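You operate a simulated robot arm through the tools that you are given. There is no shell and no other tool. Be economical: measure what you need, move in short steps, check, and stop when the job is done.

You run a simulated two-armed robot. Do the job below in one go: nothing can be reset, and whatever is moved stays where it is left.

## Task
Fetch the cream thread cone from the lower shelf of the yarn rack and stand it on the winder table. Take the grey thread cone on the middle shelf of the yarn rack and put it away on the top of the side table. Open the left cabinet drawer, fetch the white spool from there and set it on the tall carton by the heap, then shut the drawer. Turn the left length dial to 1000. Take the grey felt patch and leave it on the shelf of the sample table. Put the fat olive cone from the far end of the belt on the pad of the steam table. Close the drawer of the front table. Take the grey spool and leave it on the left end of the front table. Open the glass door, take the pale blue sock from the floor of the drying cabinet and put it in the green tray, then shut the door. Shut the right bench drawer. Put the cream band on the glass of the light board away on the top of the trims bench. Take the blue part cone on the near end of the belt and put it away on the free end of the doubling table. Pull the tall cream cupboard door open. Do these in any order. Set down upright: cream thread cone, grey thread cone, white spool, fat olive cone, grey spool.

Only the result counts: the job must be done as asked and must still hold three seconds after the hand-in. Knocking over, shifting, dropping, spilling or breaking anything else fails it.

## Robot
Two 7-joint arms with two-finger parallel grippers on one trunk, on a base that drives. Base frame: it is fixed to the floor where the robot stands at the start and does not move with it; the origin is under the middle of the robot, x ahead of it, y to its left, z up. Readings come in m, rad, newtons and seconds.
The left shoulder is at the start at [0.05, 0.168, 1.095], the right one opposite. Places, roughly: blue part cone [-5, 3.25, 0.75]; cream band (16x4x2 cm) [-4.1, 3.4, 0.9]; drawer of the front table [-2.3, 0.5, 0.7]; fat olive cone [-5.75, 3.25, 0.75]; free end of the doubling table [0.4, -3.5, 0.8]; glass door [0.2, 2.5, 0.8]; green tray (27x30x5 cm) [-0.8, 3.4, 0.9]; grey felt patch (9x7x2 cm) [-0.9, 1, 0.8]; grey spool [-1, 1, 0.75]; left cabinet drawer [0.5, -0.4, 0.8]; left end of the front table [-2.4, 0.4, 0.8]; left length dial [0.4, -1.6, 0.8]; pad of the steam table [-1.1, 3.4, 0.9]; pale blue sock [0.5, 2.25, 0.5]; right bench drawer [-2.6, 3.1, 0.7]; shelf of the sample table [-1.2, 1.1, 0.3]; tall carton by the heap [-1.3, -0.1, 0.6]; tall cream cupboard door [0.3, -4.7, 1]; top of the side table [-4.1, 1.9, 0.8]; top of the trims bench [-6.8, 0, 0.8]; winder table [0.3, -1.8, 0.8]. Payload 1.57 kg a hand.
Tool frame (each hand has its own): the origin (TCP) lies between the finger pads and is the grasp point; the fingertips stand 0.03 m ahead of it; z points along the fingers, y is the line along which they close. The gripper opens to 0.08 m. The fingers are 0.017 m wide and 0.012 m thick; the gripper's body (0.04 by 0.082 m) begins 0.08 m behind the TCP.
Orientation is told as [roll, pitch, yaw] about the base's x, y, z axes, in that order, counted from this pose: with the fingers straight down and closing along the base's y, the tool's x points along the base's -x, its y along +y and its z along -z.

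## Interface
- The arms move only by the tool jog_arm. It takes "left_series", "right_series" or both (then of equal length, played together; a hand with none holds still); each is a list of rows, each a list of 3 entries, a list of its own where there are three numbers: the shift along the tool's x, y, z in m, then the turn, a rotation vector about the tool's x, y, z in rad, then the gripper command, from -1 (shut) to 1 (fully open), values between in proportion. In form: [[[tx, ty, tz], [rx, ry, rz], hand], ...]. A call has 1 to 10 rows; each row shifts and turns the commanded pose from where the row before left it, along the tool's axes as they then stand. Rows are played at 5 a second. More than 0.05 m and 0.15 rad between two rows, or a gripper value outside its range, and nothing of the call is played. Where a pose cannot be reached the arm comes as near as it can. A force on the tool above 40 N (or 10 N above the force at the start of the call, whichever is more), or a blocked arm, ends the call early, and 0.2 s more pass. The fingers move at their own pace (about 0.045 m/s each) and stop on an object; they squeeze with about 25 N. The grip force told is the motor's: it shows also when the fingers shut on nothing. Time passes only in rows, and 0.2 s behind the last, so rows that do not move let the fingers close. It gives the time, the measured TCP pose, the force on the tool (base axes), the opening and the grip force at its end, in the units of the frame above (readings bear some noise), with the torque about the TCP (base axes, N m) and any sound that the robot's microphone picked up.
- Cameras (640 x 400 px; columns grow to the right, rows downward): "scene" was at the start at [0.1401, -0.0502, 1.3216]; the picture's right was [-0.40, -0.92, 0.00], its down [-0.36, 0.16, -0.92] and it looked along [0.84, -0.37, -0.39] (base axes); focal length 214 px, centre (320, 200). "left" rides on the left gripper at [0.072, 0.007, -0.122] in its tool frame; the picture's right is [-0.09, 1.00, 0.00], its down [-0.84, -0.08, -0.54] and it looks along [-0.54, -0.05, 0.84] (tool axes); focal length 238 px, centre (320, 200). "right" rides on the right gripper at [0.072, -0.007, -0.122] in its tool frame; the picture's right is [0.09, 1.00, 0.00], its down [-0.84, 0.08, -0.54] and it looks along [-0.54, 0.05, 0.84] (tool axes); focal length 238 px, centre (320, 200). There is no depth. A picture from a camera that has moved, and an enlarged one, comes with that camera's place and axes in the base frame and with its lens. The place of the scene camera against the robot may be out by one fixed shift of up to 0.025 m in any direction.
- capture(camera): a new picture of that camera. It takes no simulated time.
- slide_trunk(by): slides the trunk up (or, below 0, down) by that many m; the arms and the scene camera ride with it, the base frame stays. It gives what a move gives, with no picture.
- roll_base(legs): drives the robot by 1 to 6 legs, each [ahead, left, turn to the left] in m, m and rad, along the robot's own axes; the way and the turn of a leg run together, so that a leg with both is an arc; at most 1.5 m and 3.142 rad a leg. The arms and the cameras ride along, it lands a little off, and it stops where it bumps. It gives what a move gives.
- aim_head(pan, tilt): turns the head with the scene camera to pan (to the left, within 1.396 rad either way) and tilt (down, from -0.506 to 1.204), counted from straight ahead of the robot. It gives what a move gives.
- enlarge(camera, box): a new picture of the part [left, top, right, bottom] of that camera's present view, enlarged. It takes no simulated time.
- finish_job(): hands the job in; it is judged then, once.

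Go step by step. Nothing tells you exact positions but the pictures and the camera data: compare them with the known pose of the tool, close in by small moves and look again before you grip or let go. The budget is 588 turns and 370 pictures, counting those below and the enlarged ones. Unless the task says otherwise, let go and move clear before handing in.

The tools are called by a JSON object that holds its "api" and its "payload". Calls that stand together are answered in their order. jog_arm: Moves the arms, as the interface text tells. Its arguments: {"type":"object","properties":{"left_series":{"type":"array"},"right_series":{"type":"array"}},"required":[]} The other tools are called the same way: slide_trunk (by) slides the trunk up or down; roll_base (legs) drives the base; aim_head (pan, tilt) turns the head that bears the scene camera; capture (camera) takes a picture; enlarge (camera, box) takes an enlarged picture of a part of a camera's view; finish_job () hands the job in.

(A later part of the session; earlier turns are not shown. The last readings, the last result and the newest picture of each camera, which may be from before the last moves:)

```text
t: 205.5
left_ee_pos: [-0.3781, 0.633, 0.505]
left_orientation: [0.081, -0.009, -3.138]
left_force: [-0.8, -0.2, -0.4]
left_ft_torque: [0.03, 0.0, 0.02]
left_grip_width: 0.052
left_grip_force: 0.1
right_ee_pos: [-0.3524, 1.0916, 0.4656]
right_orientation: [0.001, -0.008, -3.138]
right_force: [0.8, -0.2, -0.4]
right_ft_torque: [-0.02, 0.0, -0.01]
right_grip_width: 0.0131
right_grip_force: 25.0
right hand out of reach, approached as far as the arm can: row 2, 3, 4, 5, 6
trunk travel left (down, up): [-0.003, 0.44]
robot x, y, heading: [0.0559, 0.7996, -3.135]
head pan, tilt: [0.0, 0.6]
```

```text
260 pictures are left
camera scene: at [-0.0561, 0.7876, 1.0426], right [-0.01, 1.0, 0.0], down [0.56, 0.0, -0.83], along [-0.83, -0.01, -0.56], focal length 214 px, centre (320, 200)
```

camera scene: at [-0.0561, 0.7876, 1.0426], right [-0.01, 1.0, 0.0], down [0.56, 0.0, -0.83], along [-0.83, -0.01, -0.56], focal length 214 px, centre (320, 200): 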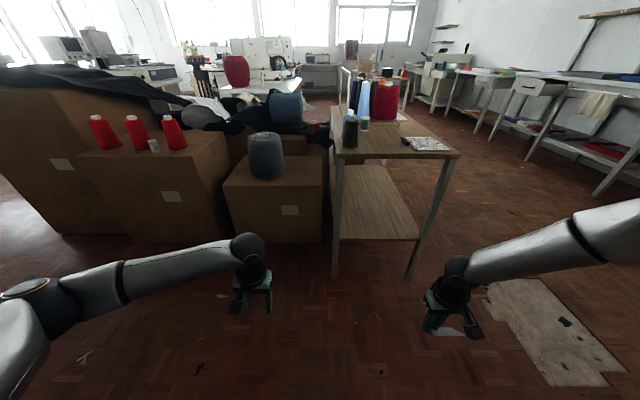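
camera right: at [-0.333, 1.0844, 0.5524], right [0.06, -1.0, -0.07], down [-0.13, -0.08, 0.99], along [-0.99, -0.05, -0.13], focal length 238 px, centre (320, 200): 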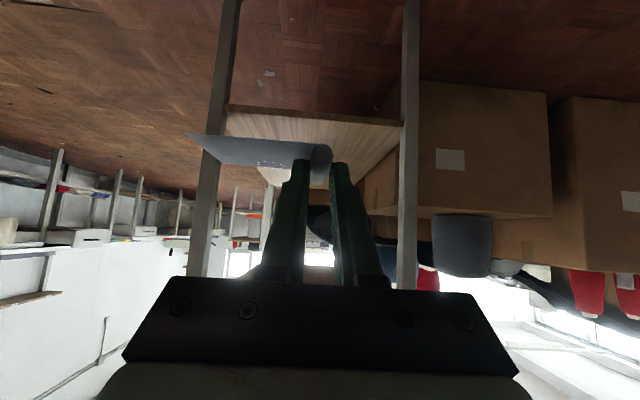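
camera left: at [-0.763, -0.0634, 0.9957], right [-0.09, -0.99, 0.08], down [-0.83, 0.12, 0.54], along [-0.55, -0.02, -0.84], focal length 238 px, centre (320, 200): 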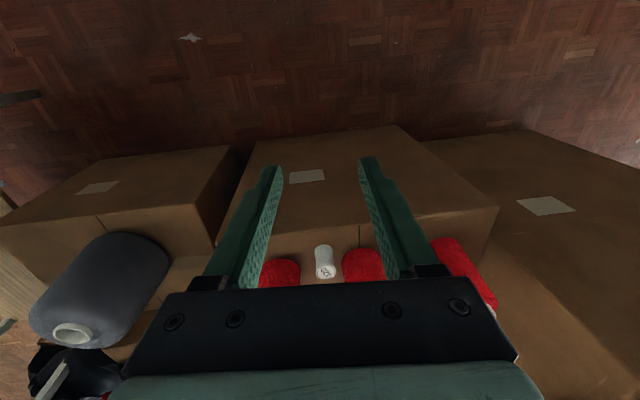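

{"api": "jog_arm", "payload": {"right_series": [[[0, -0.04, 0.02], [0, 0, 0], -1], [[0, -0.04, 0.02], [0, 0, 0], -1], [[0, -0.04, 0.02], [0, 0, 0], -1], [[0, 0, 0.03], [0, 0, 0], -1], [[0, 0, 0.03], [0, 0, 0], -1], [[0, 0, 0], [0, 0, 0], -1]]}}

```text
t: 206.9
left_ee_pos: [-0.3783, 0.6338, 0.5053]
left_orientation: [0.081, -0.009, -3.136]
left_force: [0.1, -0.3, 0.3]
left_ft_torque: [-0.03, 0.02, -0.01]
left_grip_width: 0.0519
left_grip_force: 0.1
right_ee_pos: [-0.3209, 1.2243, 0.4327]
right_orientation: [0.002, -0.007, -3.137]
right_force: [-0.3, -0.5, -0.2]
right_ft_torque: [0.0, -0.01, 0.04]
right_grip_width: 0.013
right_grip_force: 25.2
right hand out of reach, approached as far as the arm can: row 1, 2, 3, 4, 5
trunk travel left (down, up): [-0.003, 0.44]
robot x, y, heading: [0.0565, 0.8011, -3.139]
head pan, tilt: [0.0, 0.6]
```

{"api": "jog_arm", "payload": {"left_series": [[[0, 0, 0.04], [0, 0, 0], 0.3], [[0, 0, 0.04], [0, 0, 0], 0.3], [[0, 0, 0.04], [0, 0, 0], 0.3], [[0, 0, 0.04], [0, 0, 0], 0.3], [[0, 0, 0], [0, 0, 0], 0.3]]}}

```text
t: 208.1
left_ee_pos: [-0.3791, 0.6194, 0.3447]
left_orientation: [0.081, -0.009, -3.135]
left_force: [-0.5, -0.3, -0.2]
left_ft_torque: [-0.02, -0.01, -0.01]
left_grip_width: 0.0521
left_grip_force: 0.0
right_ee_pos: [-0.3211, 1.2239, 0.4338]
right_orientation: [0.001, -0.006, -3.139]
right_force: [0.2, 0.0, -0.6]
right_ft_torque: [0.04, 0.02, -0.03]
right_grip_width: 0.013
right_grip_force: 24.8
trunk travel left (down, up): [-0.003, 0.44]
robot x, y, heading: [0.0554, 0.7983, -3.139]
head pan, tilt: [0.0, 0.6]
```

{"api": "jog_arm", "payload": {"right_series": [[[0, 0, -0.048], [0, 0, 0], -1], [[0, 0, -0.048], [0, 0, 0], -1], [[0, 0, -0.048], [0, 0, 0], -1], [[0, 0, -0.048], [0, 0, 0], -1], [[0, 0, -0.048], [0, 0, 0], -1], [[0, 0, -0.048], [0, 0, 0], -1], [[-0.02, 0.045, 0], [0, 0, 0], -1], [[-0.02, 0.045, 0], [0, 0, 0], -1], [[-0.02, 0.045, 0], [0, 0, 0], -1], [[-0.02, 0.045, 0], [0, 0, 0], -1]]}}

{"api": "jog_arm", "payload": {"right_series": [[[0, 0.04, 0], [0, 0, 0], -1], [[0, 0.02, 0], [0, 0, 0], -1], [[0, 0, 0.048], [0, 0, 0], -1], [[0, 0, 0.048], [0, 0, 0], -1], [[0, 0, 0.048], [0, 0, 0], -1], [[0, 0, 0.048], [0, 0, 0], -1], [[0, 0, 0.048], [0, 0, 0], -1], [[0, 0, 0.048], [0, 0, 0], -1], [[0, 0, 0.04], [0, 0, 0], -1], [[0, 0, 0], [0, 0, 0], -1]]}}

{"api": "capture", "payload": {"camera": "scene"}}

```text
t: 210.3
left_ee_pos: [-0.379, 0.6204, 0.3452]
left_orientation: [0.082, -0.008, -3.136]
left_force: [0.1, 1.1, -0.4]
left_ft_torque: [0.0, 0.01, 0.0]
left_grip_width: 0.0522
left_grip_force: 0.1
right_ee_pos: [-0.3985, 1.045, 0.7223]
right_orientation: [0.005, -0.006, -3.14]
right_force: [0.2, 0.9, 0.5]
right_ft_torque: [-0.02, 0.0, 0.0]
right_grip_width: 0.013
right_grip_force: 24.4
trunk travel left (down, up): [-0.003, 0.44]
robot x, y, heading: [0.0578, 0.7986, -3.133]
head pan, tilt: [0.0, 0.6]
```

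```text
t: 212.5
left_ee_pos: [-0.3792, 0.6199, 0.3459]
left_orientation: [0.083, -0.008, -3.134]
left_force: [0.3, -1.0, -0.2]
left_ft_torque: [0.04, -0.03, 0.01]
left_grip_width: 0.0522
left_grip_force: 0.1
right_ee_pos: [-0.3447, 1.049, 0.4818]
right_orientation: [0.003, -0.008, -3.139]
right_force: [0.1, -0.3, 0.1]
right_ft_torque: [0.03, -0.03, 0.03]
right_grip_width: 0.0128
right_grip_force: 24.9
right hand out of reach, approached as far as the arm can: row 6, 7, 8, 9
trunk travel left (down, up): [-0.003, 0.44]
robot x, y, heading: [0.0587, 0.8012, -3.132]
head pan, tilt: [0.0, 0.6]
```

```text
259 pictures are left
camera scene: at [-0.0561, 0.7876, 1.0426], right [-0.01, 1.0, 0.0], down [0.56, 0.0, -0.83], along [-0.83, -0.01, -0.56], focal length 214 px, centre (320, 200)
```

scene: 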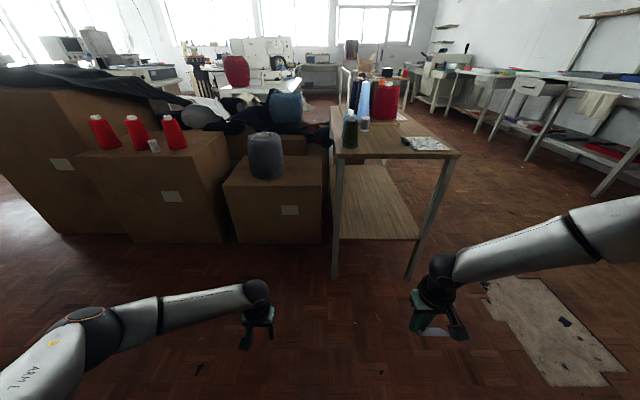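

{"api": "jog_arm", "payload": {"right_series": [[[-0.04, 0, -0.02], [0, -0.12, 0], -1], [[-0.04, 0, -0.02], [0, -0.12, 0], -1], [[-0.04, 0, 0], [0, -0.12, 0], -1], [[-0.04, 0, 0.02], [0, -0.12, 0], -1], [[-0.03, 0, 0.035], [0, -0.12, 0], -1], [[-0.03, 0, 0.035], [0, -0.12, 0], -1], [[-0.03, 0, 0.035], [0, -0.12, 0], -1], [[-0.03, 0, 0.035], [0, 0, 0], -1], [[0, 0, 0], [0, 0, 0], -1]]}}

{"api": "jog_arm", "payload": {"right_series": [[[0.03, 0, 0.03], [0, 0, 0], -1], [[0.03, 0, 0.03], [0, 0, 0], -1], [[0.03, 0, 0.03], [0, 0, 0], -1], [[0.03, 0, 0.03], [0, 0, 0], -1], [[0.03, 0, 0.03], [0, 0, 0], -1], [[0, 0, 0], [0, 0, 0], -1]]}}

{"api": "capture", "payload": {"camera": "scene"}}

```text
t: 214.5
left_ee_pos: [-0.3806, 0.6199, 0.3466]
left_orientation: [0.083, -0.009, -3.135]
left_force: [0.2, 0.2, 0.3]
left_ft_torque: [0.02, 0.02, -0.01]
left_grip_width: 0.052
left_grip_force: 0.1
right_ee_pos: [-0.5925, 1.1002, 0.5972]
right_orientation: [0.004, -0.847, -3.142]
right_force: [0.4, 0.0, -0.2]
right_ft_torque: [-0.03, 0.02, -0.02]
right_grip_width: 0.013
right_grip_force: 24.7
right hand out of reach, approached as far as the arm can: row 4, 5, 6, 7, 8
trunk travel left (down, up): [-0.003, 0.44]
robot x, y, heading: [0.059, 0.8022, -3.131]
head pan, tilt: [0.0, 0.6]
```

```text
t: 215.9
left_ee_pos: [-0.3784, 0.6199, 0.3457]
left_orientation: [0.082, -0.008, -3.135]
left_force: [-0.3, 0.7, 0.6]
left_ft_torque: [0.0, -0.02, -0.01]
left_grip_width: 0.0519
left_grip_force: 0.1
right_ee_pos: [-0.5107, 1.1354, 0.5232]
right_orientation: [0.003, -0.847, -3.143]
right_force: [-0.8, 0.2, -0.2]
right_ft_torque: [0.0, -0.01, -0.03]
right_grip_width: 0.0129
right_grip_force: 25.1
right hand out of reach, approached as far as the arm can: row 1, 2, 3, 4, 5
trunk travel left (down, up): [-0.003, 0.44]
robot x, y, heading: [0.0564, 0.7999, -3.135]
head pan, tilt: [0.0, 0.6]
```

```text
258 pictures are left
camera scene: at [-0.0561, 0.7876, 1.0426], right [-0.01, 1.0, 0.0], down [0.56, 0.0, -0.83], along [-0.83, -0.01, -0.56], focal length 214 px, centre (320, 200)
```

scene: 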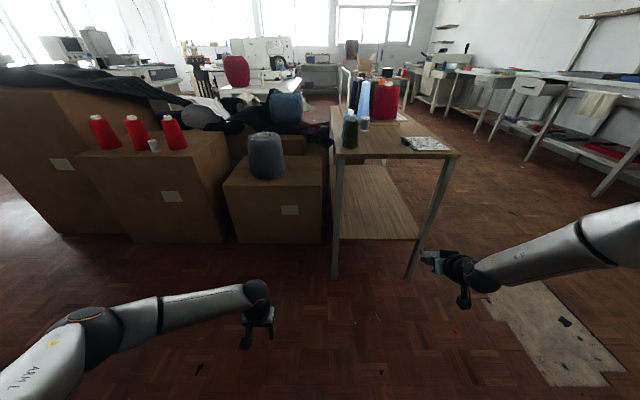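

{"api": "slide_trunk", "payload": {"by": 0.25}}

{"api": "jog_arm", "payload": {"right_series": [[[-0.03, 0.02, -0.025], [0, 0, 0], -1], [[-0.03, 0.02, -0.025], [0, 0, 0], -1], [[-0.03, 0.03, -0.01], [0, 0, 0], -1], [[0, 0.04, 0], [0, 0, 0], -1], [[0, 0.03, 0], [0, 0, 0], -1], [[0, 0, 0], [0, 0, 0], -1]]}}

{"api": "capture", "payload": {"camera": "right"}}

```text
t: 218.4
left_ee_pos: [-0.3786, 0.6199, 0.5965]
left_orientation: [0.082, -0.009, -3.134]
left_force: [0.4, 0.0, 0.9]
left_ft_torque: [-0.03, 0.0, 0.0]
left_grip_width: 0.0519
left_grip_force: 0.0
right_ee_pos: [-0.5115, 1.1361, 0.7743]
right_orientation: [0.003, -0.847, -3.142]
right_force: [0.5, 0.6, -0.2]
right_ft_torque: [0.01, 0.0, 0.01]
right_grip_width: 0.013
right_grip_force: 25.5
trunk travel left (down, up): [-0.253, 0.19]
robot x, y, heading: [0.0524, 0.8021, -3.137]
head pan, tilt: [0.0, 0.6]
```

```text
t: 219.8
left_ee_pos: [-0.38, 0.6199, 0.5961]
left_orientation: [0.082, -0.01, -3.134]
left_force: [0.4, -0.4, 0.1]
left_ft_torque: [-0.03, -0.02, 0.01]
left_grip_width: 0.0523
left_grip_force: 0.1
right_ee_pos: [-0.5263, 0.9964, 0.8826]
right_orientation: [0.003, -0.845, -3.142]
right_force: [-0.8, 0.0, 0.3]
right_ft_torque: [-0.02, 0.0, 0.01]
right_grip_width: 0.0129
right_grip_force: 25.0
trunk travel left (down, up): [-0.253, 0.19]
robot x, y, heading: [0.0586, 0.8018, -3.135]
head pan, tilt: [0.0, 0.6]
```

```text
257 pictures are left
camera right: at [-0.3877, 1.0029, 0.9085], right [0.06, -1.0, -0.07], down [-0.15, -0.08, 0.99], along [-0.99, -0.05, -0.15], focal length 238 px, centre (320, 200)
```

right: 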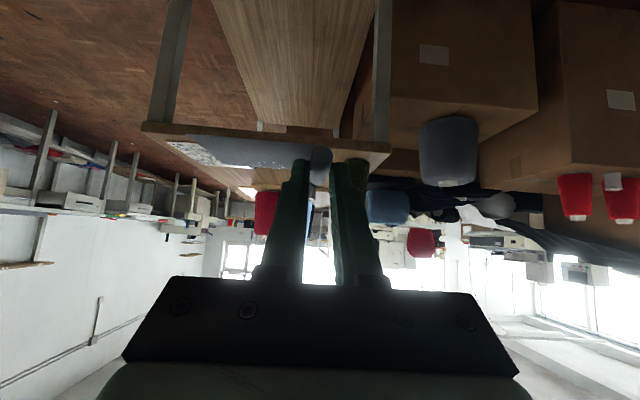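

{"api": "roll_base", "payload": {"legs": [[0.31, 0, 0]]}}

{"api": "slide_trunk", "payload": {"by": -0.09}}

{"api": "capture", "payload": {"camera": "right"}}

```text
t: 221.9
left_ee_pos: [-0.6874, 0.6174, 0.5959]
left_orientation: [0.082, -0.01, -3.138]
left_force: [-0.2, -0.7, 0.3]
left_ft_torque: [-0.01, 0.0, 0.02]
left_grip_width: 0.0518
left_grip_force: 0.0
right_ee_pos: [-0.8344, 0.9938, 0.8822]
right_orientation: [0.002, -0.847, -3.142]
right_force: [0.4, 0.1, -1.2]
right_ft_torque: [0.02, 0.01, 0.02]
right_grip_width: 0.0131
right_grip_force: 25.1
trunk travel left (down, up): [-0.253, 0.19]
robot x, y, heading: [-0.254, 0.8007, -3.142]
head pan, tilt: [0.0, 0.6]
```

```text
t: 223.2
left_ee_pos: [-0.6888, 0.6186, 0.5055]
left_orientation: [0.082, -0.007, -3.137]
left_force: [-0.1, -0.4, 0.4]
left_ft_torque: [-0.04, 0.0, 0.01]
left_grip_width: 0.0519
left_grip_force: 0.1
right_ee_pos: [-0.8356, 0.9947, 0.7917]
right_orientation: [0.003, -0.847, -3.142]
right_force: [0.3, 0.1, 0.4]
right_ft_torque: [-0.02, 0.02, -0.01]
right_grip_width: 0.0128
right_grip_force: 25.1
trunk travel left (down, up): [-0.163, 0.28]
robot x, y, heading: [-0.2494, 0.7977, -3.14]
head pan, tilt: [0.0, 0.6]
```

```text
256 pictures are left
camera right: at [-0.6961, 1.0016, 0.8184], right [0.06, -1.0, -0.07], down [-0.15, -0.08, 0.99], along [-0.99, -0.05, -0.15], focal length 238 px, centre (320, 200)
```

right: 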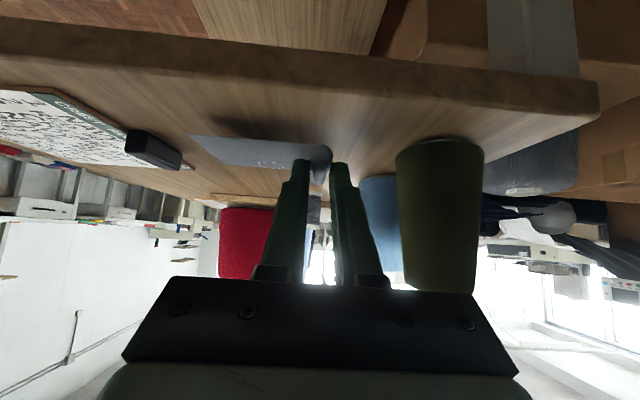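

{"api": "slide_trunk", "payload": {"by": -0.01}}

{"api": "jog_arm", "payload": {"right_series": [[[0, 0, 0], [0, 0, 0], -0.3], [[0, 0, 0], [0, 0, 0], 0], [[0, 0, 0], [0, 0, 0], 0]]}}

{"api": "slide_trunk", "payload": {"by": 0.12}}

{"api": "capture", "payload": {"camera": "right"}}

```text
t: 223.8
left_ee_pos: [-0.6875, 0.6181, 0.4974]
left_orientation: [0.083, -0.01, -3.138]
left_force: [-0.6, 0.2, -1.0]
left_ft_torque: [0.01, 0.01, -0.02]
left_grip_width: 0.052
left_grip_force: 0.2
right_ee_pos: [-0.8358, 0.9948, 0.7826]
right_orientation: [0.004, -0.846, 3.141]
right_force: [-0.9, -0.4, -0.6]
right_ft_torque: [-0.01, -0.02, -0.02]
right_grip_width: 0.0131
right_grip_force: 24.9
trunk travel left (down, up): [-0.153, 0.29]
robot x, y, heading: [-0.2537, 0.7983, -3.136]
head pan, tilt: [0.0, 0.6]
```

```text
t: 224.6
left_ee_pos: [-0.6874, 0.6168, 0.4953]
left_orientation: [0.082, -0.01, -3.135]
left_force: [0.4, 0.7, 0.6]
left_ft_torque: [-0.05, -0.03, -0.01]
left_grip_width: 0.0521
left_grip_force: 0.0
right_ee_pos: [-0.8349, 0.9949, 0.7825]
right_orientation: [0.002, -0.845, -3.141]
right_force: [0.0, -0.6, 0.7]
right_ft_torque: [0.06, 0.0, 0.0]
right_grip_width: 0.0403
right_grip_force: 0.0
trunk travel left (down, up): [-0.153, 0.29]
robot x, y, heading: [-0.2531, 0.7981, -3.136]
head pan, tilt: [0.0, 0.6]
```

```text
t: 226.1
left_ee_pos: [-0.6874, 0.6181, 0.6161]
left_orientation: [0.081, -0.009, -3.137]
left_force: [0.1, -0.1, -0.1]
left_ft_torque: [0.0, 0.0, 0.01]
left_grip_width: 0.0519
left_grip_force: 0.1
right_ee_pos: [-0.8354, 0.9955, 0.9017]
right_orientation: [0.005, -0.847, 3.143]
right_force: [0.2, 0.4, 0.5]
right_ft_torque: [0.01, -0.03, 0.0]
right_grip_width: 0.0399
right_grip_force: 0.2
trunk travel left (down, up): [-0.273, 0.17]
robot x, y, heading: [-0.2486, 0.7996, -3.141]
head pan, tilt: [0.0, 0.6]
```

```text
255 pictures are left
camera right: at [-0.6962, 1.0016, 0.9282], right [0.06, -1.0, -0.07], down [-0.15, -0.08, 0.99], along [-0.99, -0.05, -0.15], focal length 238 px, centre (320, 200)
```

right: 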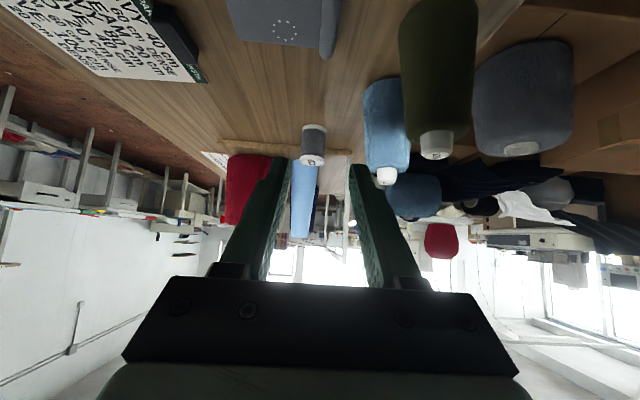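

{"api": "roll_base", "payload": {"legs": [[0.1, 0, 0]]}}

{"api": "slide_trunk", "payload": {"by": -0.04}}

{"api": "capture", "payload": {"camera": "right"}}

```text
t: 227.2
left_ee_pos: [-0.7896, 0.6166, 0.6158]
left_orientation: [0.081, -0.009, -3.136]
left_force: [-0.3, 0.0, -0.6]
left_ft_torque: [0.02, -0.03, -0.01]
left_grip_width: 0.0522
left_grip_force: 0.1
right_ee_pos: [-0.9351, 0.9941, 0.9017]
right_orientation: [0.003, -0.847, -3.14]
right_force: [-0.8, 0.8, -0.1]
right_ft_torque: [0.0, -0.03, 0.02]
right_grip_width: 0.0398
right_grip_force: 0.1
trunk travel left (down, up): [-0.273, 0.17]
robot x, y, heading: [-0.3527, 0.7992, -3.136]
head pan, tilt: [0.0, 0.6]
```

```text
t: 228.0
left_ee_pos: [-0.788, 0.6178, 0.5753]
left_orientation: [0.083, -0.008, -3.135]
left_force: [0.4, 0.3, 0.8]
left_ft_torque: [0.03, 0.02, 0.0]
left_grip_width: 0.0521
left_grip_force: 0.0
right_ee_pos: [-0.9349, 0.9953, 0.8624]
right_orientation: [0.004, -0.846, -3.142]
right_force: [-1.0, -0.3, 0.4]
right_ft_torque: [0.0, -0.03, 0.0]
right_grip_width: 0.04
right_grip_force: 0.0
trunk travel left (down, up): [-0.233, 0.21]
robot x, y, heading: [-0.3512, 0.7969, -3.136]
head pan, tilt: [0.0, 0.6]
```

```text
254 pictures are left
camera right: at [-0.7965, 1.001, 0.8884], right [0.06, -1.0, -0.07], down [-0.15, -0.08, 0.99], along [-0.99, -0.05, -0.15], focal length 238 px, centre (320, 200)
```

right: 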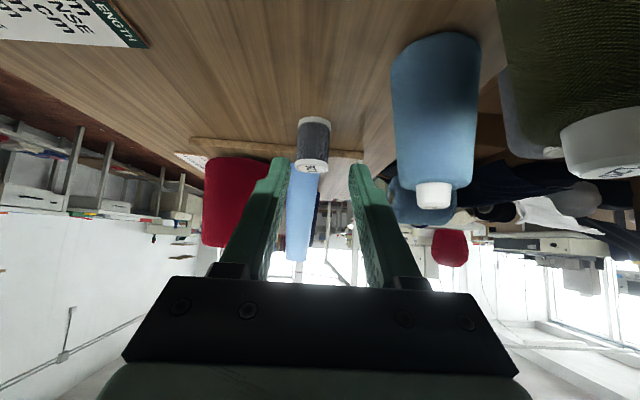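

{"api": "jog_arm", "payload": {"right_series": [[[0, 0, -0.03], [0, 0.115, 0], 0.75], [[0, 0, -0.03], [0, 0.115, 0], 0.75], [[0, 0, 0], [0, 0.115, 0], 0.75], [[0, 0, 0], [0, 0, 0], 0.75]], "left_series": [[[0, 0, -0.04], [0, 0, 0], 0.5], [[0, 0, -0.04], [0, 0, 0], 0.5], [[0, 0, -0.04], [0, 0, 0], 0.5], [[0, 0, -0.04], [0, 0, 0], 0.5]]}}

{"api": "capture", "payload": {"camera": "right"}}

```text
t: 229.0
left_ee_pos: [-0.7865, 0.6312, 0.7358]
left_orientation: [0.083, -0.008, -3.134]
left_force: [0.5, -1.1, -0.1]
left_ft_torque: [0.01, -0.01, 0.03]
left_grip_width: 0.0598
left_grip_force: 0.1
right_ee_pos: [-0.8915, 0.9937, 0.9038]
right_orientation: [0.002, -0.502, -3.142]
right_force: [0.2, -0.4, -0.1]
right_ft_torque: [-0.01, -0.02, 0.03]
right_grip_width: 0.07
right_grip_force: 0.0
trunk travel left (down, up): [-0.233, 0.21]
robot x, y, heading: [-0.3531, 0.7977, -3.142]
head pan, tilt: [0.0, 0.6]
```

```text
253 pictures are left
camera right: at [-0.7714, 1.001, 0.9759], right [0.08, -1.0, -0.04], down [-0.47, -0.08, 0.88], along [-0.88, -0.05, -0.48], focal length 238 px, centre (320, 200)
```

right: 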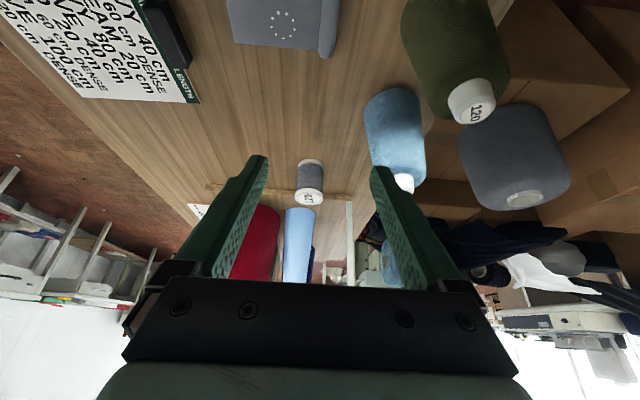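

{"api": "roll_base", "payload": {"legs": [[0.06, 0, 0]]}}

{"api": "jog_arm", "payload": {"right_series": [[[-0.04, -0.004, 0.022], [0, 0, 0], 0.75], [[-0.04, -0.004, 0.022], [0, 0, 0], 0.75], [[-0.015, 0, 0.008], [0, 0, 0], 0.75], [[0, 0, 0], [0, 0, 0], 0.75]]}}

{"api": "capture", "payload": {"camera": "right"}}

```text
t: 230.0
left_ee_pos: [-0.8464, 0.63, 0.7341]
left_orientation: [0.082, -0.009, -3.137]
left_force: [0.6, 0.2, 0.9]
left_ft_torque: [-0.01, -0.01, 0.03]
left_grip_width: 0.0597
left_grip_force: 0.1
right_ee_pos: [-0.9528, 0.9946, 0.904]
right_orientation: [0.002, -0.501, -3.14]
right_force: [-0.1, 0.0, -0.9]
right_ft_torque: [-0.02, 0.01, 0.03]
right_grip_width: 0.07
right_grip_force: 0.1
trunk travel left (down, up): [-0.233, 0.21]
robot x, y, heading: [-0.4133, 0.8002, -3.134]
head pan, tilt: [0.0, 0.6]
```

```text
t: 231.0
left_ee_pos: [-0.8456, 0.6314, 0.7342]
left_orientation: [0.084, -0.009, -3.137]
left_force: [0.5, 0.5, 0.5]
left_ft_torque: [0.02, 0.01, 0.03]
left_grip_width: 0.06
left_grip_force: 0.0
right_ee_pos: [-1.0352, 1.0203, 0.9103]
right_orientation: [0.003, -0.503, -3.138]
right_force: [-0.1, 0.4, -0.6]
right_ft_torque: [0.01, -0.04, 0.02]
right_grip_width: 0.0699
right_grip_force: 0.1
right hand out of reach, approached as far as the arm can: row 2, 3
trunk travel left (down, up): [-0.233, 0.21]
robot x, y, heading: [-0.4108, 0.802, -3.133]
head pan, tilt: [0.0, 0.6]
```

```text
252 pictures are left
camera right: at [-0.9138, 1.0262, 0.9832], right [0.08, -1.0, -0.04], down [-0.47, -0.08, 0.88], along [-0.88, -0.05, -0.48], focal length 238 px, centre (320, 200)
```

right: 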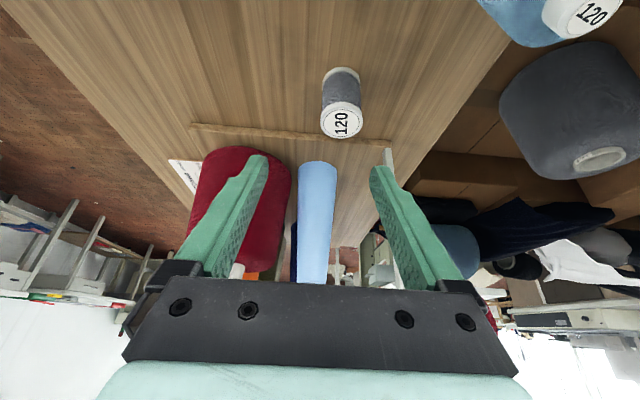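

{"api": "roll_base", "payload": {"legs": [[0.022, 0.017, 0]]}}

{"api": "slide_trunk", "payload": {"by": -0.06}}

{"api": "capture", "payload": {"camera": "right"}}

```text
t: 231.8
left_ee_pos: [-0.8669, 0.613, 0.7356]
left_orientation: [0.082, -0.008, -3.136]
left_force: [0.4, -0.4, 0.3]
left_ft_torque: [0.01, 0.0, 0.03]
left_grip_width: 0.0602
left_grip_force: 0.1
right_ee_pos: [-1.0578, 1.0022, 0.9122]
right_orientation: [0.004, -0.503, -3.139]
right_force: [-0.8, 0.9, 1.3]
right_ft_torque: [0.0, -0.01, 0.03]
right_grip_width: 0.0702
right_grip_force: 0.0
trunk travel left (down, up): [-0.233, 0.21]
robot x, y, heading: [-0.4339, 0.7813, -3.141]
head pan, tilt: [0.0, 0.6]
```

```text
t: 232.8
left_ee_pos: [-0.8681, 0.6129, 0.6743]
left_orientation: [0.083, -0.01, -3.136]
left_force: [0.0, -0.1, 0.1]
left_ft_torque: [-0.01, 0.01, 0.02]
left_grip_width: 0.06
left_grip_force: 0.0
right_ee_pos: [-1.0574, 1.002, 0.8515]
right_orientation: [0.004, -0.503, -3.139]
right_force: [0.6, -0.1, 0.0]
right_ft_torque: [0.0, 0.0, 0.0]
right_grip_width: 0.0698
right_grip_force: 0.2
trunk travel left (down, up): [-0.173, 0.27]
robot x, y, heading: [-0.435, 0.7825, -3.136]
head pan, tilt: [0.0, 0.6]
```

```text
251 pictures are left
camera right: at [-0.9353, 1.0091, 0.9233], right [0.08, -1.0, -0.04], down [-0.47, -0.08, 0.88], along [-0.88, -0.05, -0.48], focal length 238 px, centre (320, 200)
```

right: 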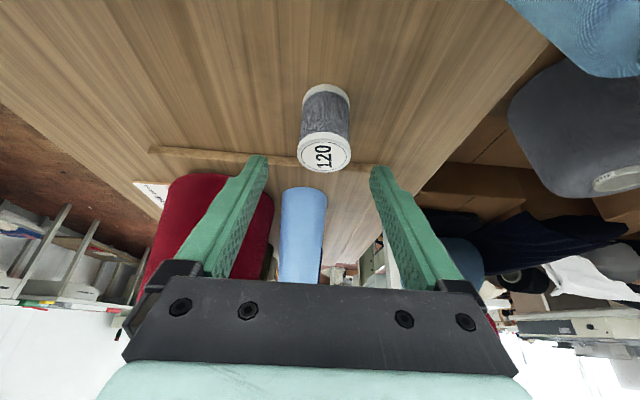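

{"api": "slide_trunk", "payload": {"by": -0.058}}

{"api": "capture", "payload": {"camera": "right"}}

```text
t: 233.8
left_ee_pos: [-0.8683, 0.6122, 0.617]
left_orientation: [0.082, -0.008, -3.136]
left_force: [-0.2, 0.0, 0.3]
left_ft_torque: [0.01, 0.0, -0.01]
left_grip_width: 0.0598
left_grip_force: 0.1
right_ee_pos: [-1.0563, 1.0025, 0.795]
right_orientation: [0.003, -0.501, -3.138]
right_force: [0.1, -0.7, -0.3]
right_ft_torque: [0.03, 0.05, 0.01]
right_grip_width: 0.07
right_grip_force: 0.1
trunk travel left (down, up): [-0.115, 0.328]
robot x, y, heading: [-0.4309, 0.7839, -3.136]
head pan, tilt: [0.0, 0.6]
```

```text
250 pictures are left
camera right: at [-0.9353, 1.009, 0.8653], right [0.08, -1.0, -0.04], down [-0.47, -0.08, 0.88], along [-0.88, -0.05, -0.48], focal length 238 px, centre (320, 200)
```

right: 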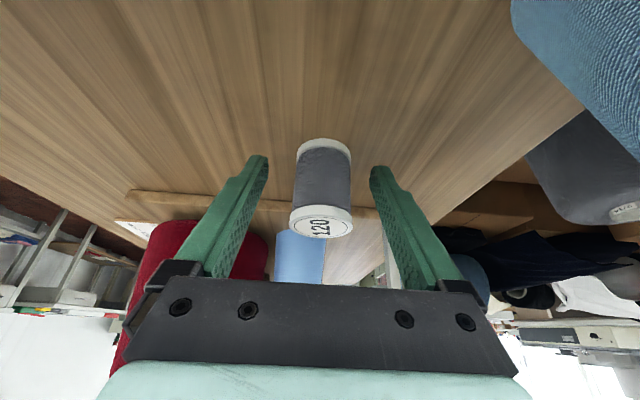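

Spool is between the fingers; close.

{"api": "jog_arm", "payload": {"right_series": [[[0, 0, 0], [0, 0, 0], -1], [[0, 0, 0], [0, 0, 0], -1], [[0, 0, 0], [0, 0, 0], -1], [[0, 0, 0], [0, 0, 0], -1]]}}

{"api": "slide_trunk", "payload": {"by": 0.14}}

{"api": "capture", "payload": {"camera": "right"}}

```text
t: 234.8
left_ee_pos: [-0.8687, 0.6136, 0.6163]
left_orientation: [0.081, -0.01, -3.138]
left_force: [0.1, 0.8, 0.3]
left_ft_torque: [0.02, 0.01, -0.01]
left_grip_width: 0.0601
left_grip_force: 0.1
right_ee_pos: [-1.0564, 1.0033, 0.7946]
right_orientation: [0.003, -0.502, -3.14]
right_force: [0.3, 0.1, 0.6]
right_ft_torque: [-0.01, 0.07, -0.03]
right_grip_width: 0.0388
right_grip_force: 24.9
trunk travel left (down, up): [-0.115, 0.328]
robot x, y, heading: [-0.4362, 0.781, -3.137]
head pan, tilt: [0.0, 0.6]
```

```text
t: 236.5
left_ee_pos: [-0.8678, 0.6128, 0.7564]
left_orientation: [0.081, -0.008, -3.137]
left_force: [0.3, 0.5, -0.7]
left_ft_torque: [0.01, -0.02, 0.0]
left_grip_width: 0.0601
left_grip_force: 0.0
right_ee_pos: [-1.0571, 1.003, 0.9334]
right_orientation: [0.004, -0.502, -3.14]
right_force: [-0.1, 0.8, -0.7]
right_ft_torque: [0.01, 0.02, -0.01]
right_grip_width: 0.0387
right_grip_force: 25.1
trunk travel left (down, up): [-0.255, 0.188]
robot x, y, heading: [-0.4349, 0.7811, -3.136]
head pan, tilt: [0.0, 0.6]
```

```text
249 pictures are left
camera right: at [-0.9355, 1.0091, 1.005], right [0.08, -1.0, -0.04], down [-0.47, -0.08, 0.88], along [-0.88, -0.05, -0.48], focal length 238 px, centre (320, 200)
```

right: 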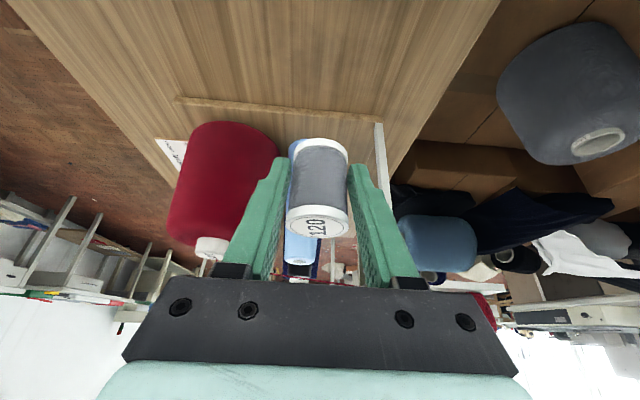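

{"api": "roll_base", "payload": {"legs": [[-0.35, 0, 0], [0, -0.385, 0]]}}

{"api": "jog_arm", "payload": {"left_series": [[[0, 0, 0], [0.085, 0, 0], 0], [[0, 0, 0], [0, -0.12, 0], 0], [[0, 0, 0], [0, -0.12, 0], 0], [[0, 0, 0], [0, -0.12, 0], 0], [[0, 0, 0], [0, -0.12, 0], 0], [[0, 0, 0], [0, -0.12, 0], 0], [[0, 0, 0], [0, 0, 0], 0]]}}

{"api": "capture", "payload": {"camera": "left"}}

{"api": "capture", "payload": {"camera": "scene"}}

```text
t: 240.8
left_ee_pos: [-0.5143, 1.0, 0.7568]
left_orientation: [0.082, -0.008, -3.139]
left_force: [-0.3, 0.1, 0.1]
left_ft_torque: [0.02, 0.0, 0.0]
left_grip_width: 0.0602
left_grip_force: 0.1
right_ee_pos: [-0.7032, 1.3889, 0.9342]
right_orientation: [0.004, -0.502, 3.142]
right_force: [0.9, -0.2, 0.5]
right_ft_torque: [-0.02, -0.02, -0.01]
right_grip_width: 0.0384
right_grip_force: 25.5
trunk travel left (down, up): [-0.255, 0.188]
robot x, y, heading: [-0.0771, 1.166, -3.134]
head pan, tilt: [0.0, 0.6]
```

```text
t: 242.4
left_ee_pos: [-0.5142, 1.0003, 0.7562]
left_orientation: [-0.003, -0.611, -3.136]
left_force: [0.0, 0.6, -0.1]
left_ft_torque: [-0.05, -0.04, 0.01]
left_grip_width: 0.0402
left_grip_force: 0.2
right_ee_pos: [-0.703, 1.3891, 0.9339]
right_orientation: [0.003, -0.503, 3.142]
right_force: [-0.2, 0.0, -0.1]
right_ft_torque: [0.04, -0.02, -0.01]
right_grip_width: 0.0385
right_grip_force: 25.1
trunk travel left (down, up): [-0.255, 0.188]
robot x, y, heading: [-0.08, 1.1692, -3.136]
head pan, tilt: [0.0, 0.6]
```

```text
248 pictures are left
camera left: at [-0.3861, 0.9934, 0.8168], right [-0.07, -1.0, 0.05], down [-0.38, 0.07, 0.92], along [-0.92, 0.05, -0.38], focal length 238 px, centre (320, 200)
```

left: 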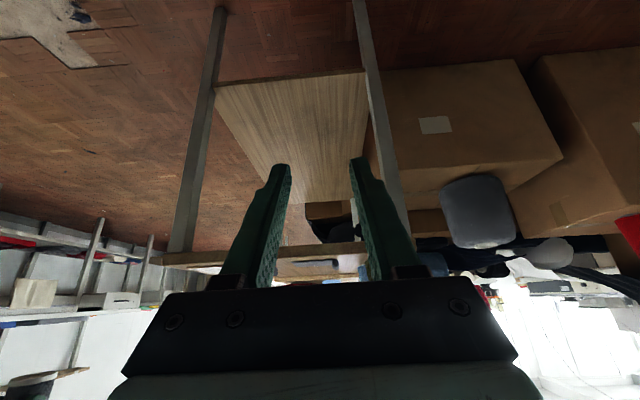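

```text
247 pictures are left
camera scene: at [-0.1929, 1.1539, 1.2946], right [0.0, 1.0, 0.0], down [0.56, 0.0, -0.83], along [-0.83, 0.0, -0.56], focal length 214 px, centre (320, 200)
```

scene: 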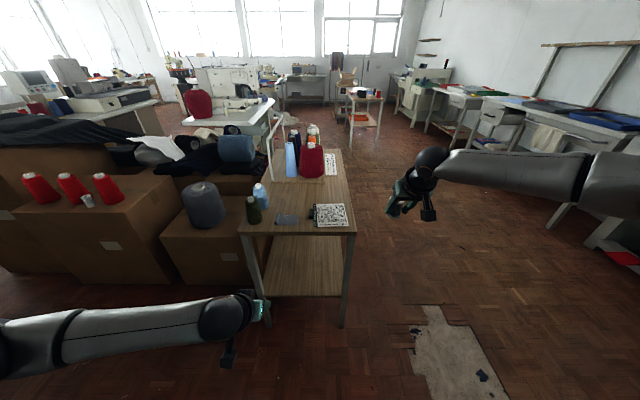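

{"api": "slide_trunk", "payload": {"by": 0.11}}

{"api": "roll_base", "payload": {"legs": [[0.3, 0, 0]]}}

{"api": "capture", "payload": {"camera": "left"}}

```text
t: 243.8
left_ee_pos: [-0.5146, 0.9991, 0.8659]
left_orientation: [-0.003, -0.609, -3.136]
left_force: [0.1, -0.3, -0.7]
left_ft_torque: [0.01, 0.02, 0.02]
left_grip_width: 0.04
left_grip_force: 0.0
right_ee_pos: [-0.7022, 1.3895, 1.0437]
right_orientation: [0.003, -0.502, 3.142]
right_force: [-1.0, 0.6, -0.8]
right_ft_torque: [0.0, 0.01, -0.02]
right_grip_width: 0.0383
right_grip_force: 24.7
trunk travel left (down, up): [-0.365, 0.078]
robot x, y, heading: [-0.0792, 1.1663, -3.14]
head pan, tilt: [0.0, 0.6]
```

```text
t: 245.9
left_ee_pos: [-0.8159, 1.0001, 0.8662]
left_orientation: [-0.003, -0.607, -3.138]
left_force: [0.6, 0.2, 0.2]
left_ft_torque: [0.0, -0.01, 0.0]
left_grip_width: 0.04
left_grip_force: 0.1
right_ee_pos: [-1.0039, 1.3909, 1.0438]
right_orientation: [0.002, -0.503, 3.138]
right_force: [0.0, 0.8, -0.6]
right_ft_torque: [-0.02, -0.03, -0.01]
right_grip_width: 0.0381
right_grip_force: 24.7
trunk travel left (down, up): [-0.365, 0.078]
robot x, y, heading: [-0.3791, 1.1673, -3.141]
head pan, tilt: [0.0, 0.6]
```

```text
246 pictures are left
camera left: at [-0.6877, 0.9932, 0.9267], right [-0.07, -1.0, 0.05], down [-0.38, 0.07, 0.92], along [-0.92, 0.05, -0.38], focal length 238 px, centre (320, 200)
```

left: 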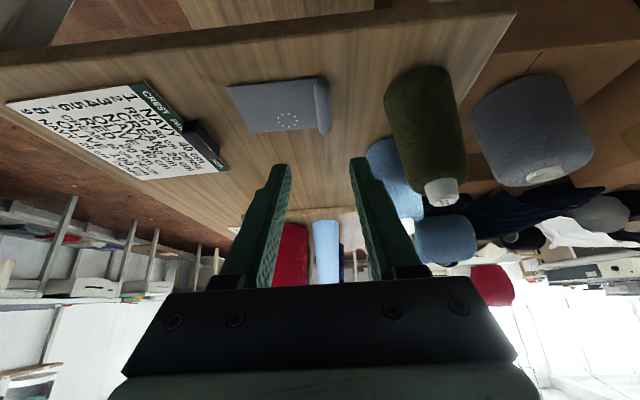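

{"api": "roll_base", "payload": {"legs": [[0.018, 0.003, 0]]}}

{"api": "slide_trunk", "payload": {"by": -0.065}}

{"api": "capture", "payload": {"camera": "left"}}

```text
t: 246.7
left_ee_pos: [-0.8339, 0.9976, 0.8666]
left_orientation: [-0.004, -0.609, -3.139]
left_force: [-0.7, -0.4, -0.1]
left_ft_torque: [0.0, 0.01, 0.0]
left_grip_width: 0.04
left_grip_force: 0.0
right_ee_pos: [-1.0211, 1.3862, 1.0431]
right_orientation: [0.004, -0.502, 3.139]
right_force: [-0.5, -0.9, -0.1]
right_ft_torque: [-0.02, -0.05, 0.0]
right_grip_width: 0.0384
right_grip_force: 25.0
trunk travel left (down, up): [-0.365, 0.078]
robot x, y, heading: [-0.4007, 1.1623, -3.142]
head pan, tilt: [0.0, 0.6]
```

```text
t: 247.7
left_ee_pos: [-0.8337, 0.9965, 0.8018]
left_orientation: [-0.002, -0.61, -3.135]
left_force: [0.6, 0.8, -0.4]
left_ft_torque: [-0.03, 0.03, -0.01]
left_grip_width: 0.0397
left_grip_force: 0.0
right_ee_pos: [-1.0198, 1.386, 0.9796]
right_orientation: [0.004, -0.503, 3.137]
right_force: [0.5, -0.2, -0.2]
right_ft_torque: [0.0, 0.0, 0.01]
right_grip_width: 0.0384
right_grip_force: 25.2
trunk travel left (down, up): [-0.3, 0.143]
robot x, y, heading: [-0.398, 1.1622, -3.142]
head pan, tilt: [0.0, 0.6]
```

```text
245 pictures are left
camera left: at [-0.7051, 0.9902, 0.862], right [-0.07, -1.0, 0.05], down [-0.38, 0.07, 0.92], along [-0.92, 0.05, -0.38], focal length 238 px, centre (320, 200)
```

left: 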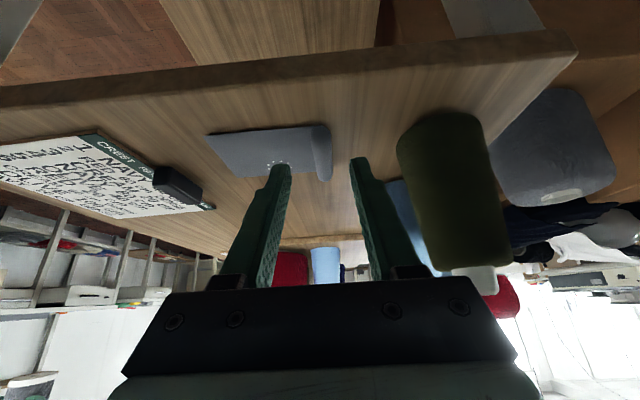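

{"api": "slide_trunk", "payload": {"by": -0.016}}

{"api": "jog_arm", "payload": {"left_series": [[[0, 0, 0], [0, 0, 0], -1], [[0, 0, 0], [0, 0, 0], -1], [[0, 0, 0], [0, 0, 0], -1], [[0, 0, 0], [0, 0, 0], -1]]}}

{"api": "slide_trunk", "payload": {"by": 0.06}}

{"api": "capture", "payload": {"camera": "left"}}

```text
t: 248.3
left_ee_pos: [-0.8331, 0.9968, 0.786]
left_orientation: [-0.004, -0.609, -3.138]
left_force: [-1.0, 0.0, -1.0]
left_ft_torque: [0.0, 0.02, 0.01]
left_grip_width: 0.04
left_grip_force: 0.0
right_ee_pos: [-1.0195, 1.3871, 0.9636]
right_orientation: [0.004, -0.502, 3.137]
right_force: [0.3, -0.2, -1.2]
right_ft_torque: [-0.04, -0.02, 0.0]
right_grip_width: 0.0384
right_grip_force: 24.5
trunk travel left (down, up): [-0.284, 0.159]
robot x, y, heading: [-0.3992, 1.1634, -3.141]
head pan, tilt: [0.0, 0.6]
```

```text
t: 249.3
left_ee_pos: [-0.8336, 0.9965, 0.7864]
left_orientation: [-0.005, -0.608, -3.137]
left_force: [1.3, 0.0, 0.2]
left_ft_torque: [-0.03, 0.0, -0.02]
left_grip_width: 0.0129
left_grip_force: 24.4
right_ee_pos: [-1.0213, 1.387, 0.9629]
right_orientation: [0.003, -0.503, 3.138]
right_force: [0.0, 0.1, -0.7]
right_ft_torque: [-0.01, -0.01, 0.02]
right_grip_width: 0.038
right_grip_force: 24.8
trunk travel left (down, up): [-0.284, 0.159]
robot x, y, heading: [-0.4012, 1.1637, -3.139]
head pan, tilt: [0.0, 0.6]
```

```text
t: 250.3
left_ee_pos: [-0.8345, 0.9975, 0.8455]
left_orientation: [-0.005, -0.611, -3.138]
left_force: [0.4, 0.2, -0.9]
left_ft_torque: [0.0, -0.02, 0.0]
left_grip_width: 0.0129
left_grip_force: 24.6
right_ee_pos: [-1.0206, 1.3884, 1.0226]
right_orientation: [0.005, -0.503, 3.139]
right_force: [-0.6, -0.2, 0.0]
right_ft_torque: [-0.03, 0.01, -0.01]
right_grip_width: 0.0386
right_grip_force: 24.5
trunk travel left (down, up): [-0.344, 0.099]
robot x, y, heading: [-0.3956, 1.1614, -3.141]
head pan, tilt: [0.0, 0.6]
```

```text
244 pictures are left
camera left: at [-0.7053, 0.9902, 0.9058], right [-0.07, -1.0, 0.05], down [-0.38, 0.07, 0.92], along [-0.92, 0.05, -0.38], focal length 238 px, centre (320, 200)
```

left: 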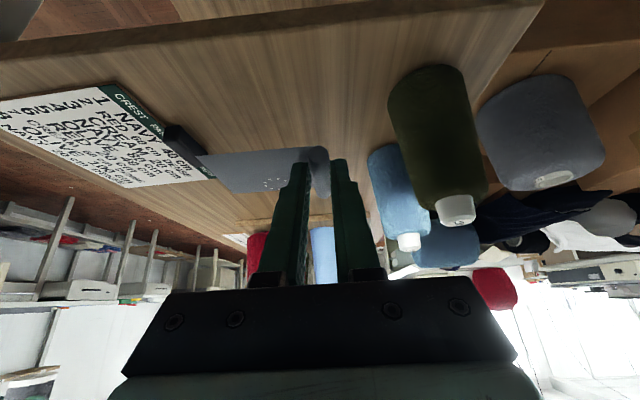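

{"api": "roll_base", "payload": {"legs": [[-0.33, 0, 0]]}}

{"api": "slide_trunk", "payload": {"by": -0.34}}

{"api": "jog_arm", "payload": {"left_series": [[[0.0229, 0, 0.0328], [0, 0, 0], -1], [[0.0229, 0, 0.0328], [0, 0, 0], -1], [[0.0229, 0, 0.0328], [0, 0, 0], -1], [[0, 0, 0], [0, 0, 0], -1]]}}

{"api": "capture", "payload": {"camera": "left"}}

```text
t: 252.5
left_ee_pos: [-0.5068, 0.9971, 0.8453]
left_orientation: [-0.004, -0.609, -3.136]
left_force: [0.1, 0.9, 0.3]
left_ft_torque: [-0.04, 0.01, 0.01]
left_grip_width: 0.0129
left_grip_force: 24.8
right_ee_pos: [-0.6942, 1.3874, 1.0226]
right_orientation: [0.003, -0.502, 3.141]
right_force: [-0.3, -0.3, -0.1]
right_ft_torque: [-0.01, 0.02, -0.02]
right_grip_width: 0.038
right_grip_force: 24.5
trunk travel left (down, up): [-0.344, 0.099]
robot x, y, heading: [-0.0745, 1.162, -3.141]
head pan, tilt: [0.0, 0.6]
```

```text
t: 255.8
left_ee_pos: [-0.5058, 0.9975, 0.5066]
left_orientation: [-0.004, -0.609, -3.135]
left_force: [-0.3, -0.8, -0.6]
left_ft_torque: [-0.02, 0.0, 0.01]
left_grip_width: 0.013
left_grip_force: 24.7
right_ee_pos: [-0.6939, 1.3856, 0.6828]
right_orientation: [0.003, -0.504, 3.139]
right_force: [-0.5, 0.1, 0.1]
right_ft_torque: [0.03, -0.01, 0.0]
right_grip_width: 0.0383
right_grip_force: 25.1
trunk travel left (down, up): [-0.004, 0.439]
robot x, y, heading: [-0.0695, 1.169, -3.138]
head pan, tilt: [0.0, 0.6]
```

```text
t: 256.8
left_ee_pos: [-0.5063, 0.9988, 0.3866]
left_orientation: [-0.003, -0.612, -3.135]
left_force: [0.0, 0.6, -0.2]
left_ft_torque: [-0.01, -0.03, -0.01]
left_grip_width: 0.0128
left_grip_force: 24.8
right_ee_pos: [-0.6936, 1.3866, 0.6829]
right_orientation: [0.003, -0.505, 3.138]
right_force: [-0.3, 0.2, -0.7]
right_ft_torque: [0.01, -0.05, 0.03]
right_grip_width: 0.0382
right_grip_force: 25.2
trunk travel left (down, up): [-0.004, 0.439]
robot x, y, heading: [-0.0694, 1.1636, -3.142]
head pan, tilt: [0.0, 0.6]
```

```text
243 pictures are left
camera left: at [-0.3787, 0.9917, 0.4468], right [-0.07, -1.0, 0.05], down [-0.38, 0.07, 0.92], along [-0.92, 0.05, -0.38], focal length 238 px, centre (320, 200)
```

left: 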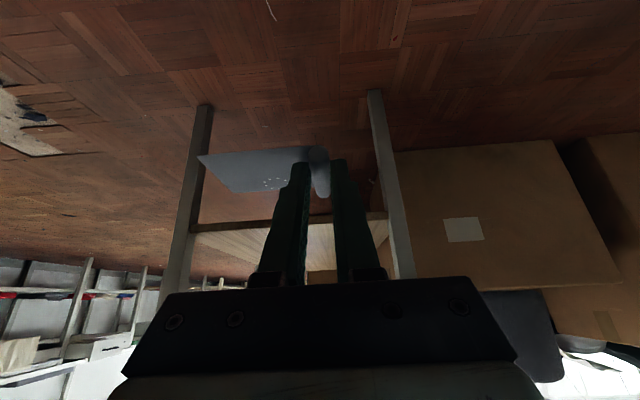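

{"api": "jog_arm", "payload": {"left_series": [[[-0.0375, 0, 0.0161], [0, 0, 0], -1], [[-0.0375, 0, 0.0161], [0, 0, 0], -1], [[-0.0375, 0, 0.0161], [0, 0, 0], -1], [[0, 0, 0], [0, 0, 0], -1]]}}

{"api": "roll_base", "payload": {"legs": [[0.2, 0, 0]]}}

{"api": "capture", "payload": {"camera": "left"}}

{"api": "capture", "payload": {"camera": "scene"}}

```text
t: 257.8
left_ee_pos: [-0.6262, 0.9995, 0.4109]
left_orientation: [-0.004, -0.609, -3.137]
left_force: [0.1, -0.7, -0.7]
left_ft_torque: [-0.03, -0.02, -0.03]
left_grip_width: 0.0128
left_grip_force: 24.8
right_ee_pos: [-0.6937, 1.3869, 0.683]
right_orientation: [0.003, -0.502, 3.14]
right_force: [0.2, -0.2, 0.0]
right_ft_torque: [0.02, 0.02, 0.02]
right_grip_width: 0.0381
right_grip_force: 25.4
trunk travel left (down, up): [-0.004, 0.439]
robot x, y, heading: [-0.072, 1.1629, -3.137]
head pan, tilt: [0.0, 0.6]
```

```text
t: 259.4
left_ee_pos: [-0.8253, 0.9982, 0.4115]
left_orientation: [-0.004, -0.61, -3.136]
left_force: [0.1, -0.5, 0.0]
left_ft_torque: [0.0, -0.02, -0.02]
left_grip_width: 0.0127
left_grip_force: 25.2
right_ee_pos: [-0.8918, 1.387, 0.6822]
right_orientation: [0.004, -0.501, 3.142]
right_force: [0.0, 0.1, -0.4]
right_ft_torque: [0.01, 0.02, -0.02]
right_grip_width: 0.038
right_grip_force: 25.4
trunk travel left (down, up): [-0.004, 0.439]
robot x, y, heading: [-0.2683, 1.1675, -3.139]
head pan, tilt: [0.0, 0.6]
```

```text
242 pictures are left
camera left: at [-0.6972, 0.9912, 0.4712], right [-0.07, -1.0, 0.05], down [-0.38, 0.07, 0.92], along [-0.92, 0.05, -0.38], focal length 238 px, centre (320, 200)
```

left: 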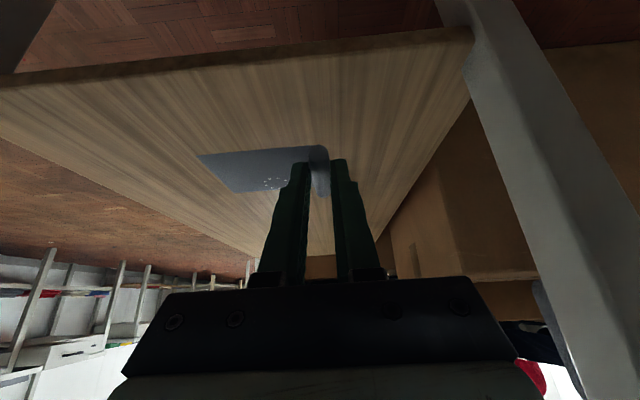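

```text
241 pictures are left
camera scene: at [-0.3831, 1.1504, 1.0436], right [0.0, 1.0, 0.0], down [0.56, 0.0, -0.83], along [-0.83, 0.0, -0.56], focal length 214 px, centre (320, 200)
```

scene: 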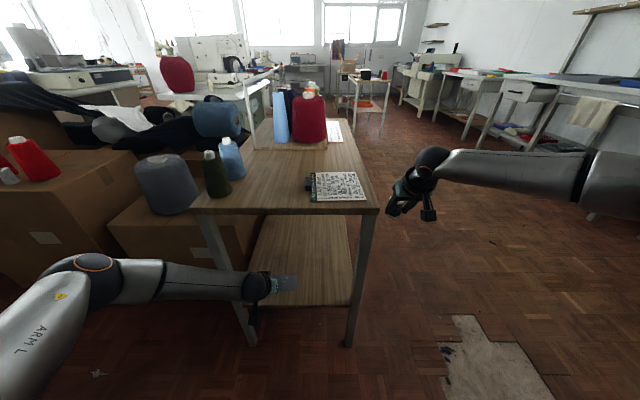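

{"api": "roll_base", "payload": {"legs": [[0.085, 0, 0]]}}

{"api": "jog_arm", "payload": {"left_series": [[[0.0115, 0, 0.0164], [0, 0, 0], -1], [[0.0086, 0, 0.0123], [0, 0, 0], -1], [[0, 0, 0], [0, 0, 0], -1]]}}

{"api": "capture", "payload": {"camera": "left"}}

```text
t: 260.5
left_ee_pos: [-0.91, 0.9976, 0.4111]
left_orientation: [-0.003, -0.608, -3.137]
left_force: [0.2, 0.4, 0.2]
left_ft_torque: [-0.01, -0.01, 0.01]
left_grip_width: 0.0128
left_grip_force: 24.8
right_ee_pos: [-0.978, 1.387, 0.6832]
right_orientation: [0.005, -0.504, 3.14]
right_force: [-0.2, 0.0, -0.8]
right_ft_torque: [0.0, -0.03, 0.06]
right_grip_width: 0.0383
right_grip_force: 25.0
trunk travel left (down, up): [-0.004, 0.439]
robot x, y, heading: [-0.3559, 1.1612, -3.137]
head pan, tilt: [0.0, 0.6]
```

```text
t: 261.3
left_ee_pos: [-0.9101, 0.9969, 0.3758]
left_orientation: [-0.004, -0.609, -3.137]
left_force: [-0.1, -0.3, -0.6]
left_ft_torque: [-0.03, -0.04, 0.0]
left_grip_width: 0.0132
left_grip_force: 25.2
right_ee_pos: [-0.9767, 1.3866, 0.683]
right_orientation: [0.003, -0.502, 3.141]
right_force: [0.2, 0.4, -1.2]
right_ft_torque: [0.0, 0.01, 0.01]
right_grip_width: 0.038
right_grip_force: 24.9
trunk travel left (down, up): [-0.004, 0.439]
robot x, y, heading: [-0.3521, 1.1621, -3.137]
head pan, tilt: [0.0, 0.6]
```

```text
240 pictures are left
camera left: at [-0.7817, 0.9912, 0.436], right [-0.07, -1.0, 0.05], down [-0.38, 0.07, 0.92], along [-0.92, 0.05, -0.38], focal length 238 px, centre (320, 200)
```

left: 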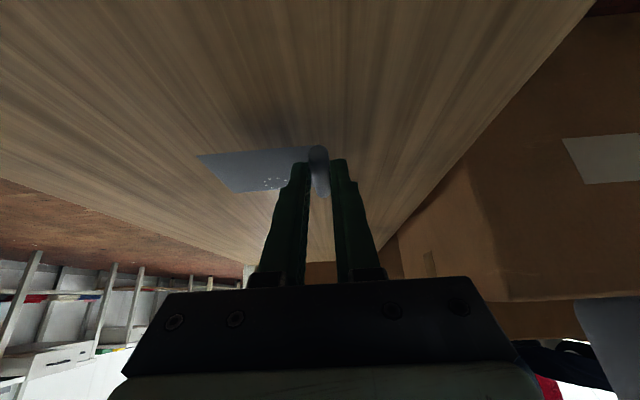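

Step down until contact.

{"api": "jog_arm", "payload": {"left_series": [[[0.0057, 0, 0.0082], [0, 0, 0], -1], [[0.0057, 0, 0.0082], [0, 0, 0], -1], [[0, 0, 0], [0, 0, 0], -1]]}}

{"api": "capture", "payload": {"camera": "left"}}

```text
t: 262.1
left_ee_pos: [-0.9085, 1.0001, 0.356]
left_orientation: [-0.004, -0.611, -3.136]
left_force: [0.0, 0.6, -0.3]
left_ft_torque: [-0.04, -0.01, 0.01]
left_grip_width: 0.0126
left_grip_force: 24.4
right_ee_pos: [-0.9768, 1.3862, 0.6822]
right_orientation: [0.004, -0.502, 3.14]
right_force: [0.1, 0.6, -1.0]
right_ft_torque: [0.0, 0.0, 0.0]
right_grip_width: 0.0381
right_grip_force: 24.8
trunk travel left (down, up): [-0.004, 0.439]
robot x, y, heading: [-0.3555, 1.165, -3.14]
head pan, tilt: [0.0, 0.6]
```

```text
239 pictures are left
camera left: at [-0.7814, 0.9916, 0.416], right [-0.07, -1.0, 0.05], down [-0.38, 0.07, 0.92], along [-0.92, 0.05, -0.38], focal length 238 px, centre (320, 200)
```

left: 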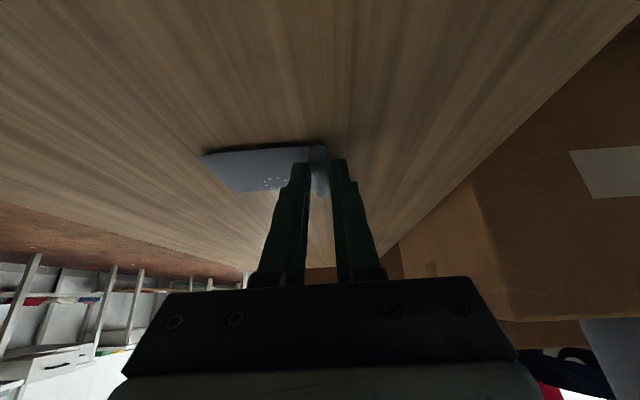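

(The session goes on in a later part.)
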